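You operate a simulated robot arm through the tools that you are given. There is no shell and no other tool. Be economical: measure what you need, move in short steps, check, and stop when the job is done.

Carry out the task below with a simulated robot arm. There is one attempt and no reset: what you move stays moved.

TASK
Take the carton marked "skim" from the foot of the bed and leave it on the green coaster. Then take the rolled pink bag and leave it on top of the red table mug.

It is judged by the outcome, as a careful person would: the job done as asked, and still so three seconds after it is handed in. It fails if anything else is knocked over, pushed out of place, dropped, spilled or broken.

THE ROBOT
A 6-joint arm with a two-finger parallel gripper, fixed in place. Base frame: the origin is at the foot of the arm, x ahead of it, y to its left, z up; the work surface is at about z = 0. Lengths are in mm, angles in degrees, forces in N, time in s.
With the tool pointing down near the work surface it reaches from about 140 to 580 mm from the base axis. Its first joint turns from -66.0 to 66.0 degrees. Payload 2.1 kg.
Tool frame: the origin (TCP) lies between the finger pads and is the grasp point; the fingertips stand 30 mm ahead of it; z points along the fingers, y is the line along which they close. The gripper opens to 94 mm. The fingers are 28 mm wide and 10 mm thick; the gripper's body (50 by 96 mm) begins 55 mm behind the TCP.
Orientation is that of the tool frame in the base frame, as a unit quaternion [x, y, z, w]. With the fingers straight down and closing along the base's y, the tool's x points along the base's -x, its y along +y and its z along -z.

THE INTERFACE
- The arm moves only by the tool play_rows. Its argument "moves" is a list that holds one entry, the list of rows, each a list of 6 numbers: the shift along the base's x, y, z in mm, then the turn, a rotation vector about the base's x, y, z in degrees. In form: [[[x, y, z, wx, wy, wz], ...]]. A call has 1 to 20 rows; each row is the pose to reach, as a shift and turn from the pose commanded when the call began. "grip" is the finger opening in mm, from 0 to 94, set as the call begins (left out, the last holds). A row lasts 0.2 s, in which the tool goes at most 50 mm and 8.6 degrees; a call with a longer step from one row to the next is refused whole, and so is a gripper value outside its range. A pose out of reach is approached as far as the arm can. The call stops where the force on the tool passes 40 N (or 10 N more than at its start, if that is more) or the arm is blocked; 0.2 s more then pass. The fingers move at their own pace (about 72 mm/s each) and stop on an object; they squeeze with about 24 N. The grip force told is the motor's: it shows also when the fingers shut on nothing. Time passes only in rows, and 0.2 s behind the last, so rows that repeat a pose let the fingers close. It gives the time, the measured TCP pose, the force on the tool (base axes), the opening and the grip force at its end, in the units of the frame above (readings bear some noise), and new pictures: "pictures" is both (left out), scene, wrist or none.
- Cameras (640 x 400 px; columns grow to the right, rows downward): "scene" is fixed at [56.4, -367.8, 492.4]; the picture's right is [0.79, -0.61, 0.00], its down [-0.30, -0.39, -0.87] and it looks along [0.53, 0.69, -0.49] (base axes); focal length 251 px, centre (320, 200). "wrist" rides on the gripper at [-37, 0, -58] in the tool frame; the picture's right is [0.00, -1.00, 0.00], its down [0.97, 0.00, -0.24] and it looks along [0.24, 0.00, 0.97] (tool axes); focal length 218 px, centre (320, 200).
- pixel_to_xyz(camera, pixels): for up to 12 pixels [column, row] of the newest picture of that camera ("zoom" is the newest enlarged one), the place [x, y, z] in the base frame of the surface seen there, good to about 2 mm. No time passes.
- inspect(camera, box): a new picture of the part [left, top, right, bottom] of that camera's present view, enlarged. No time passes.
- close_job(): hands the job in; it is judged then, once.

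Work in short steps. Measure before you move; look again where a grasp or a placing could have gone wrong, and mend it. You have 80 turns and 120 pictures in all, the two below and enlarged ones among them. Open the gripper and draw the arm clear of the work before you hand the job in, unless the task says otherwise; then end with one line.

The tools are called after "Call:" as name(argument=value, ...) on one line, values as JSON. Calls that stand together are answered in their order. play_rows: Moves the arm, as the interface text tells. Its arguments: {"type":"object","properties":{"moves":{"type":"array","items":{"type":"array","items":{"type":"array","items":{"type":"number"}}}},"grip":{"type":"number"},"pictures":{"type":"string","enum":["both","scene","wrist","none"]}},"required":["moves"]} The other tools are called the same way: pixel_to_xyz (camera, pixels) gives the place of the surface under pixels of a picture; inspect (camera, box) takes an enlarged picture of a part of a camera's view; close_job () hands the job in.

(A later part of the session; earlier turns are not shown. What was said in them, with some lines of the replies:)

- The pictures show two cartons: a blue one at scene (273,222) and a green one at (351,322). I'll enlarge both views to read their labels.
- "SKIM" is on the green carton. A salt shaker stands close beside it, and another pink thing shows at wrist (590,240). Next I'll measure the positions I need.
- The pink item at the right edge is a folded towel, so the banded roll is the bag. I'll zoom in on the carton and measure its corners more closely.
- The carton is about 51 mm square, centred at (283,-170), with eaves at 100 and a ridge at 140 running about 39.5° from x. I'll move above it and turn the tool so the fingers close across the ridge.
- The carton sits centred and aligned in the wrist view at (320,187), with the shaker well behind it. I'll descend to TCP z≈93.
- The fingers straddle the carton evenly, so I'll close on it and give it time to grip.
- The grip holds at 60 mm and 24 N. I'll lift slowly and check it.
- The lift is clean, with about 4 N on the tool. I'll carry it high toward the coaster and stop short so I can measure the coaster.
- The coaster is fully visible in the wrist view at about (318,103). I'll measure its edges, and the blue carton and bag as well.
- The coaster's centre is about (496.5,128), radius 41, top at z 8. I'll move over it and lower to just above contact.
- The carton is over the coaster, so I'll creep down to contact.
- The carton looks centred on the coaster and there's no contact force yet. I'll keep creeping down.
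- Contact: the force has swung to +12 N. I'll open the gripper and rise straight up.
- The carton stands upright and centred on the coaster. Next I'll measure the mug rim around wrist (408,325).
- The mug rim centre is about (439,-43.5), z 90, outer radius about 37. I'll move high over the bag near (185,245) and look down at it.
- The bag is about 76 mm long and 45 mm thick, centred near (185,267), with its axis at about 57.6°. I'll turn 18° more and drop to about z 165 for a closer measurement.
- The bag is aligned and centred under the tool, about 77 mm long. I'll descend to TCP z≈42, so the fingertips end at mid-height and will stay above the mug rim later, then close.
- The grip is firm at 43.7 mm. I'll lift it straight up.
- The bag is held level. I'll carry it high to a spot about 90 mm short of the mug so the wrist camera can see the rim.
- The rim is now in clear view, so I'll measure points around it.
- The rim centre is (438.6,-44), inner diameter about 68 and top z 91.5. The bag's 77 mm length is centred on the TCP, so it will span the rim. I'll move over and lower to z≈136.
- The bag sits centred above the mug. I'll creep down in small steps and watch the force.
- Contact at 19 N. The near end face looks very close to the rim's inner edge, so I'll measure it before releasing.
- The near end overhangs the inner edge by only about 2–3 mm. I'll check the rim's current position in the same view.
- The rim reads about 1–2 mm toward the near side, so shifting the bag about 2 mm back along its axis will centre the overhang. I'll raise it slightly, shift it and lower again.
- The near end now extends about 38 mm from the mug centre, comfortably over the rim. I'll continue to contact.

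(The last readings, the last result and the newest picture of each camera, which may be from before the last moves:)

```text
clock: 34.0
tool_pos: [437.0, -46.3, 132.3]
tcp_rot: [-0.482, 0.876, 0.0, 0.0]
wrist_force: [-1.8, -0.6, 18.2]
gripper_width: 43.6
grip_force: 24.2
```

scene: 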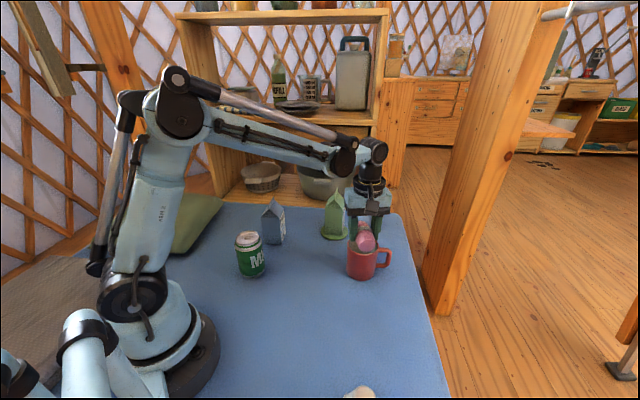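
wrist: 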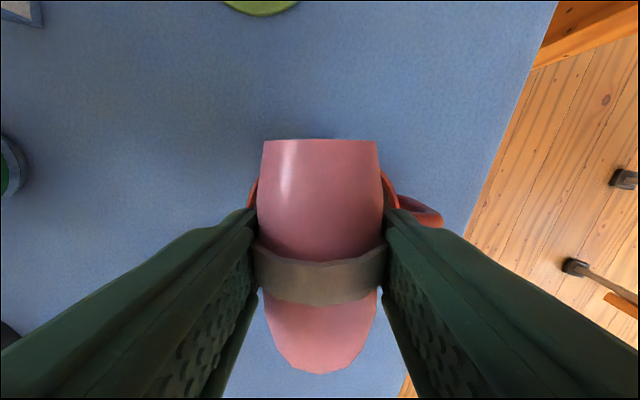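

Contact again at 18 N. I'll ease off half a millimetre and open to 62 mm, holding still.

Call:
play_rows(moves=[[[0, 0, 0.3, 0, 0, 0], [0, 0, 0.3, 0, 0, 0], [0, 0, 0.3, 0, 0, 0]]], grip=62)

Call:
inspect(camera="scene", box=[335, 205, 405, 265])

```text
clock: 34.8
tool_pos: [436.2, -45.2, 130.7]
tcp_rot: [-0.48, 0.877, 0.0, 0.0]
wrist_force: [-0.2, -0.3, 0.4]
gripper_width: 62.1
grip_force: 0.1
```

scene: 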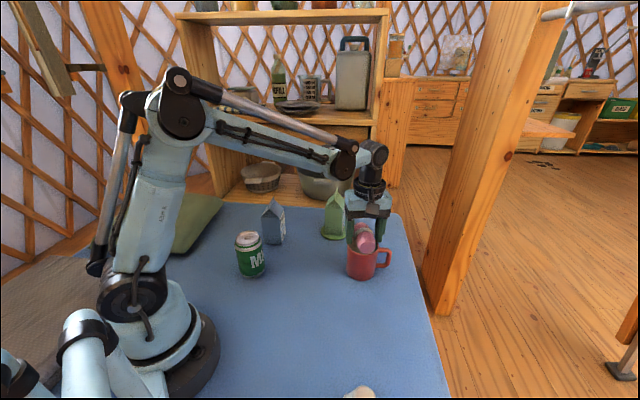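
wrist: 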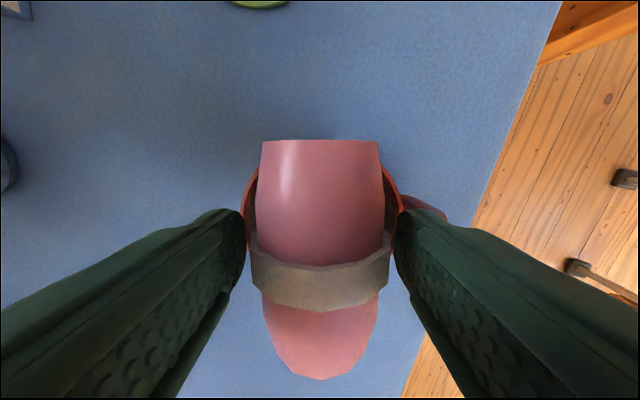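

```text
6.67 times, centred on (370, 235) of scene
```

zoom: 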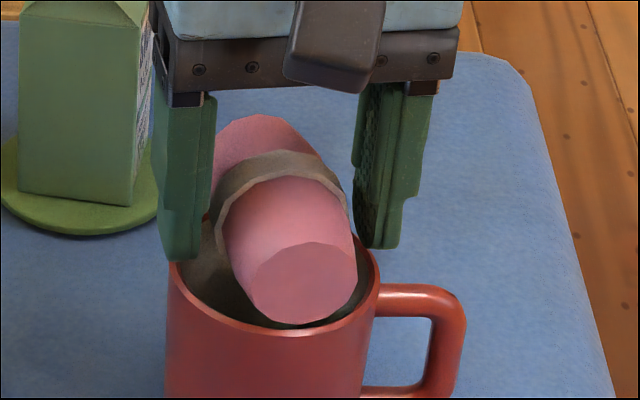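

The bag rests level on the rim. I'll open wider, rise straight up and draw clear.

Call:
play_rows(moves=[[[0, 0, 0, 0, 0, 0], [0, 0, 0, 0, 0, 0], [0, 0, 10, 0, 0, 0], [0, 0, 30, 0, 0, 0], [0, 0, 60, 0, 0, 0], [0, 0, 95, 0, 0, 0], [0, 0, 130, 0, 0, 0], [-30, -20, 140, 0, 0, 0], [-70, -45, 145, 0, 0, 0], [-100, -60, 145, 0, 0, 0], [-110, -65, 145, 0, 0, 0], [-110, -65, 145, 0, 0, 0]]], grip=90)

Call:
inspect(camera="scene", box=[310, 180, 420, 290])

```text
clock: 37.4
tool_pos: [326.6, -111.0, 276.4]
tcp_rot: [-0.48, 0.877, 0.0, 0.0]
wrist_force: [-0.7, 0.0, 0.5]
gripper_width: 90.0
grip_force: 0.2
```

scene: 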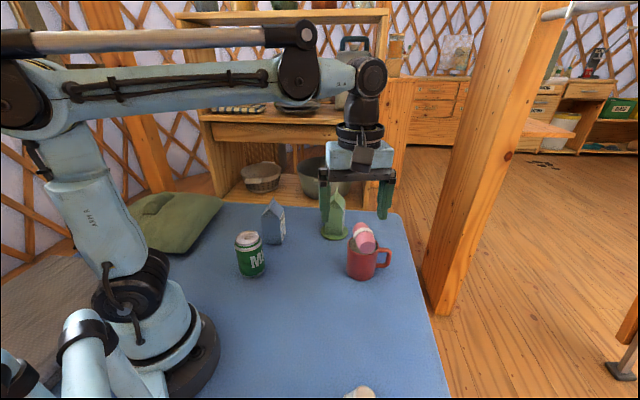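
wrist: 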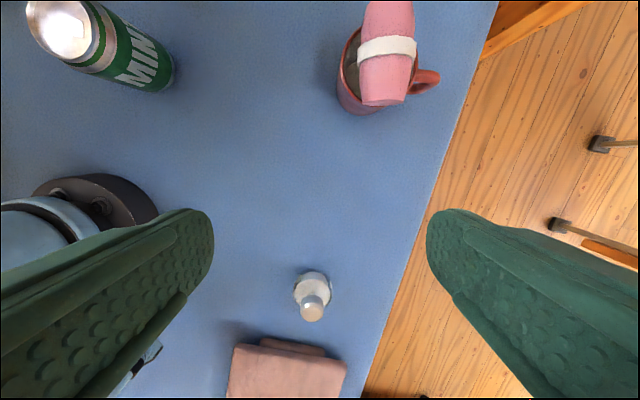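

```text
3.64 times, centred on (365, 235) of scene
```

zoom: 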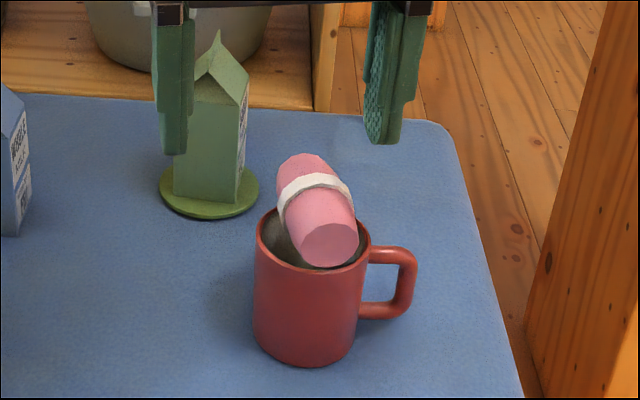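

The bag lies across the mug. I'll wait about 3 s and look again to confirm it's stable.

Call:
play_rows(moves=[[[0, 0, 0, 0, 0, 0], [0, 0, 0, 0, 0, 0], [0, 0, 0, 0, 0, 0], [0, 0, 0, 0, 0, 0], [0, 0, 0, 0, 0, 0], [0, 0, 0, 0, 0, 0], [0, 0, 0, 0, 0, 0], [0, 0, 0, 0, 0, 0], [0, 0, 0, 0, 0, 0], [0, 0, 0, 0, 0, 0], [0, 0, 0, 0, 0, 0], [0, 0, 0, 0, 0, 0], [0, 0, 0, 0, 0, 0], [0, 0, 0, 0, 0, 0], [0, 0, 0, 0, 0, 0]]], pictures="none")

Call:
inspect(camera="scene", box=[310, 180, 420, 290])

```text
clock: 40.6
tool_pos: [327.6, -111.1, 275.6]
tcp_rot: [-0.481, 0.877, -0.001, 0.0]
wrist_force: [-0.4, -0.9, -0.1]
gripper_width: 90.1
grip_force: 0.0
```

```text
3.64 times, centred on (365, 235) of scene
```

zoom: 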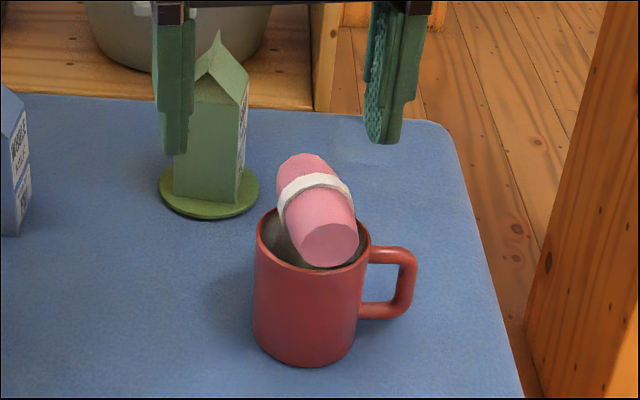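

Nothing has moved after 3 s: the bag is on the mug and the carton is on the coaster. The gripper is open and clear, so I'm handing in.

Call:
close_job()

```text
The job is handed in.
```

The skim carton stands on the green coaster and the rolled pink bag lies across the top of the red mug; both were steady when I handed the job in, and I saw nothing else disturbed.
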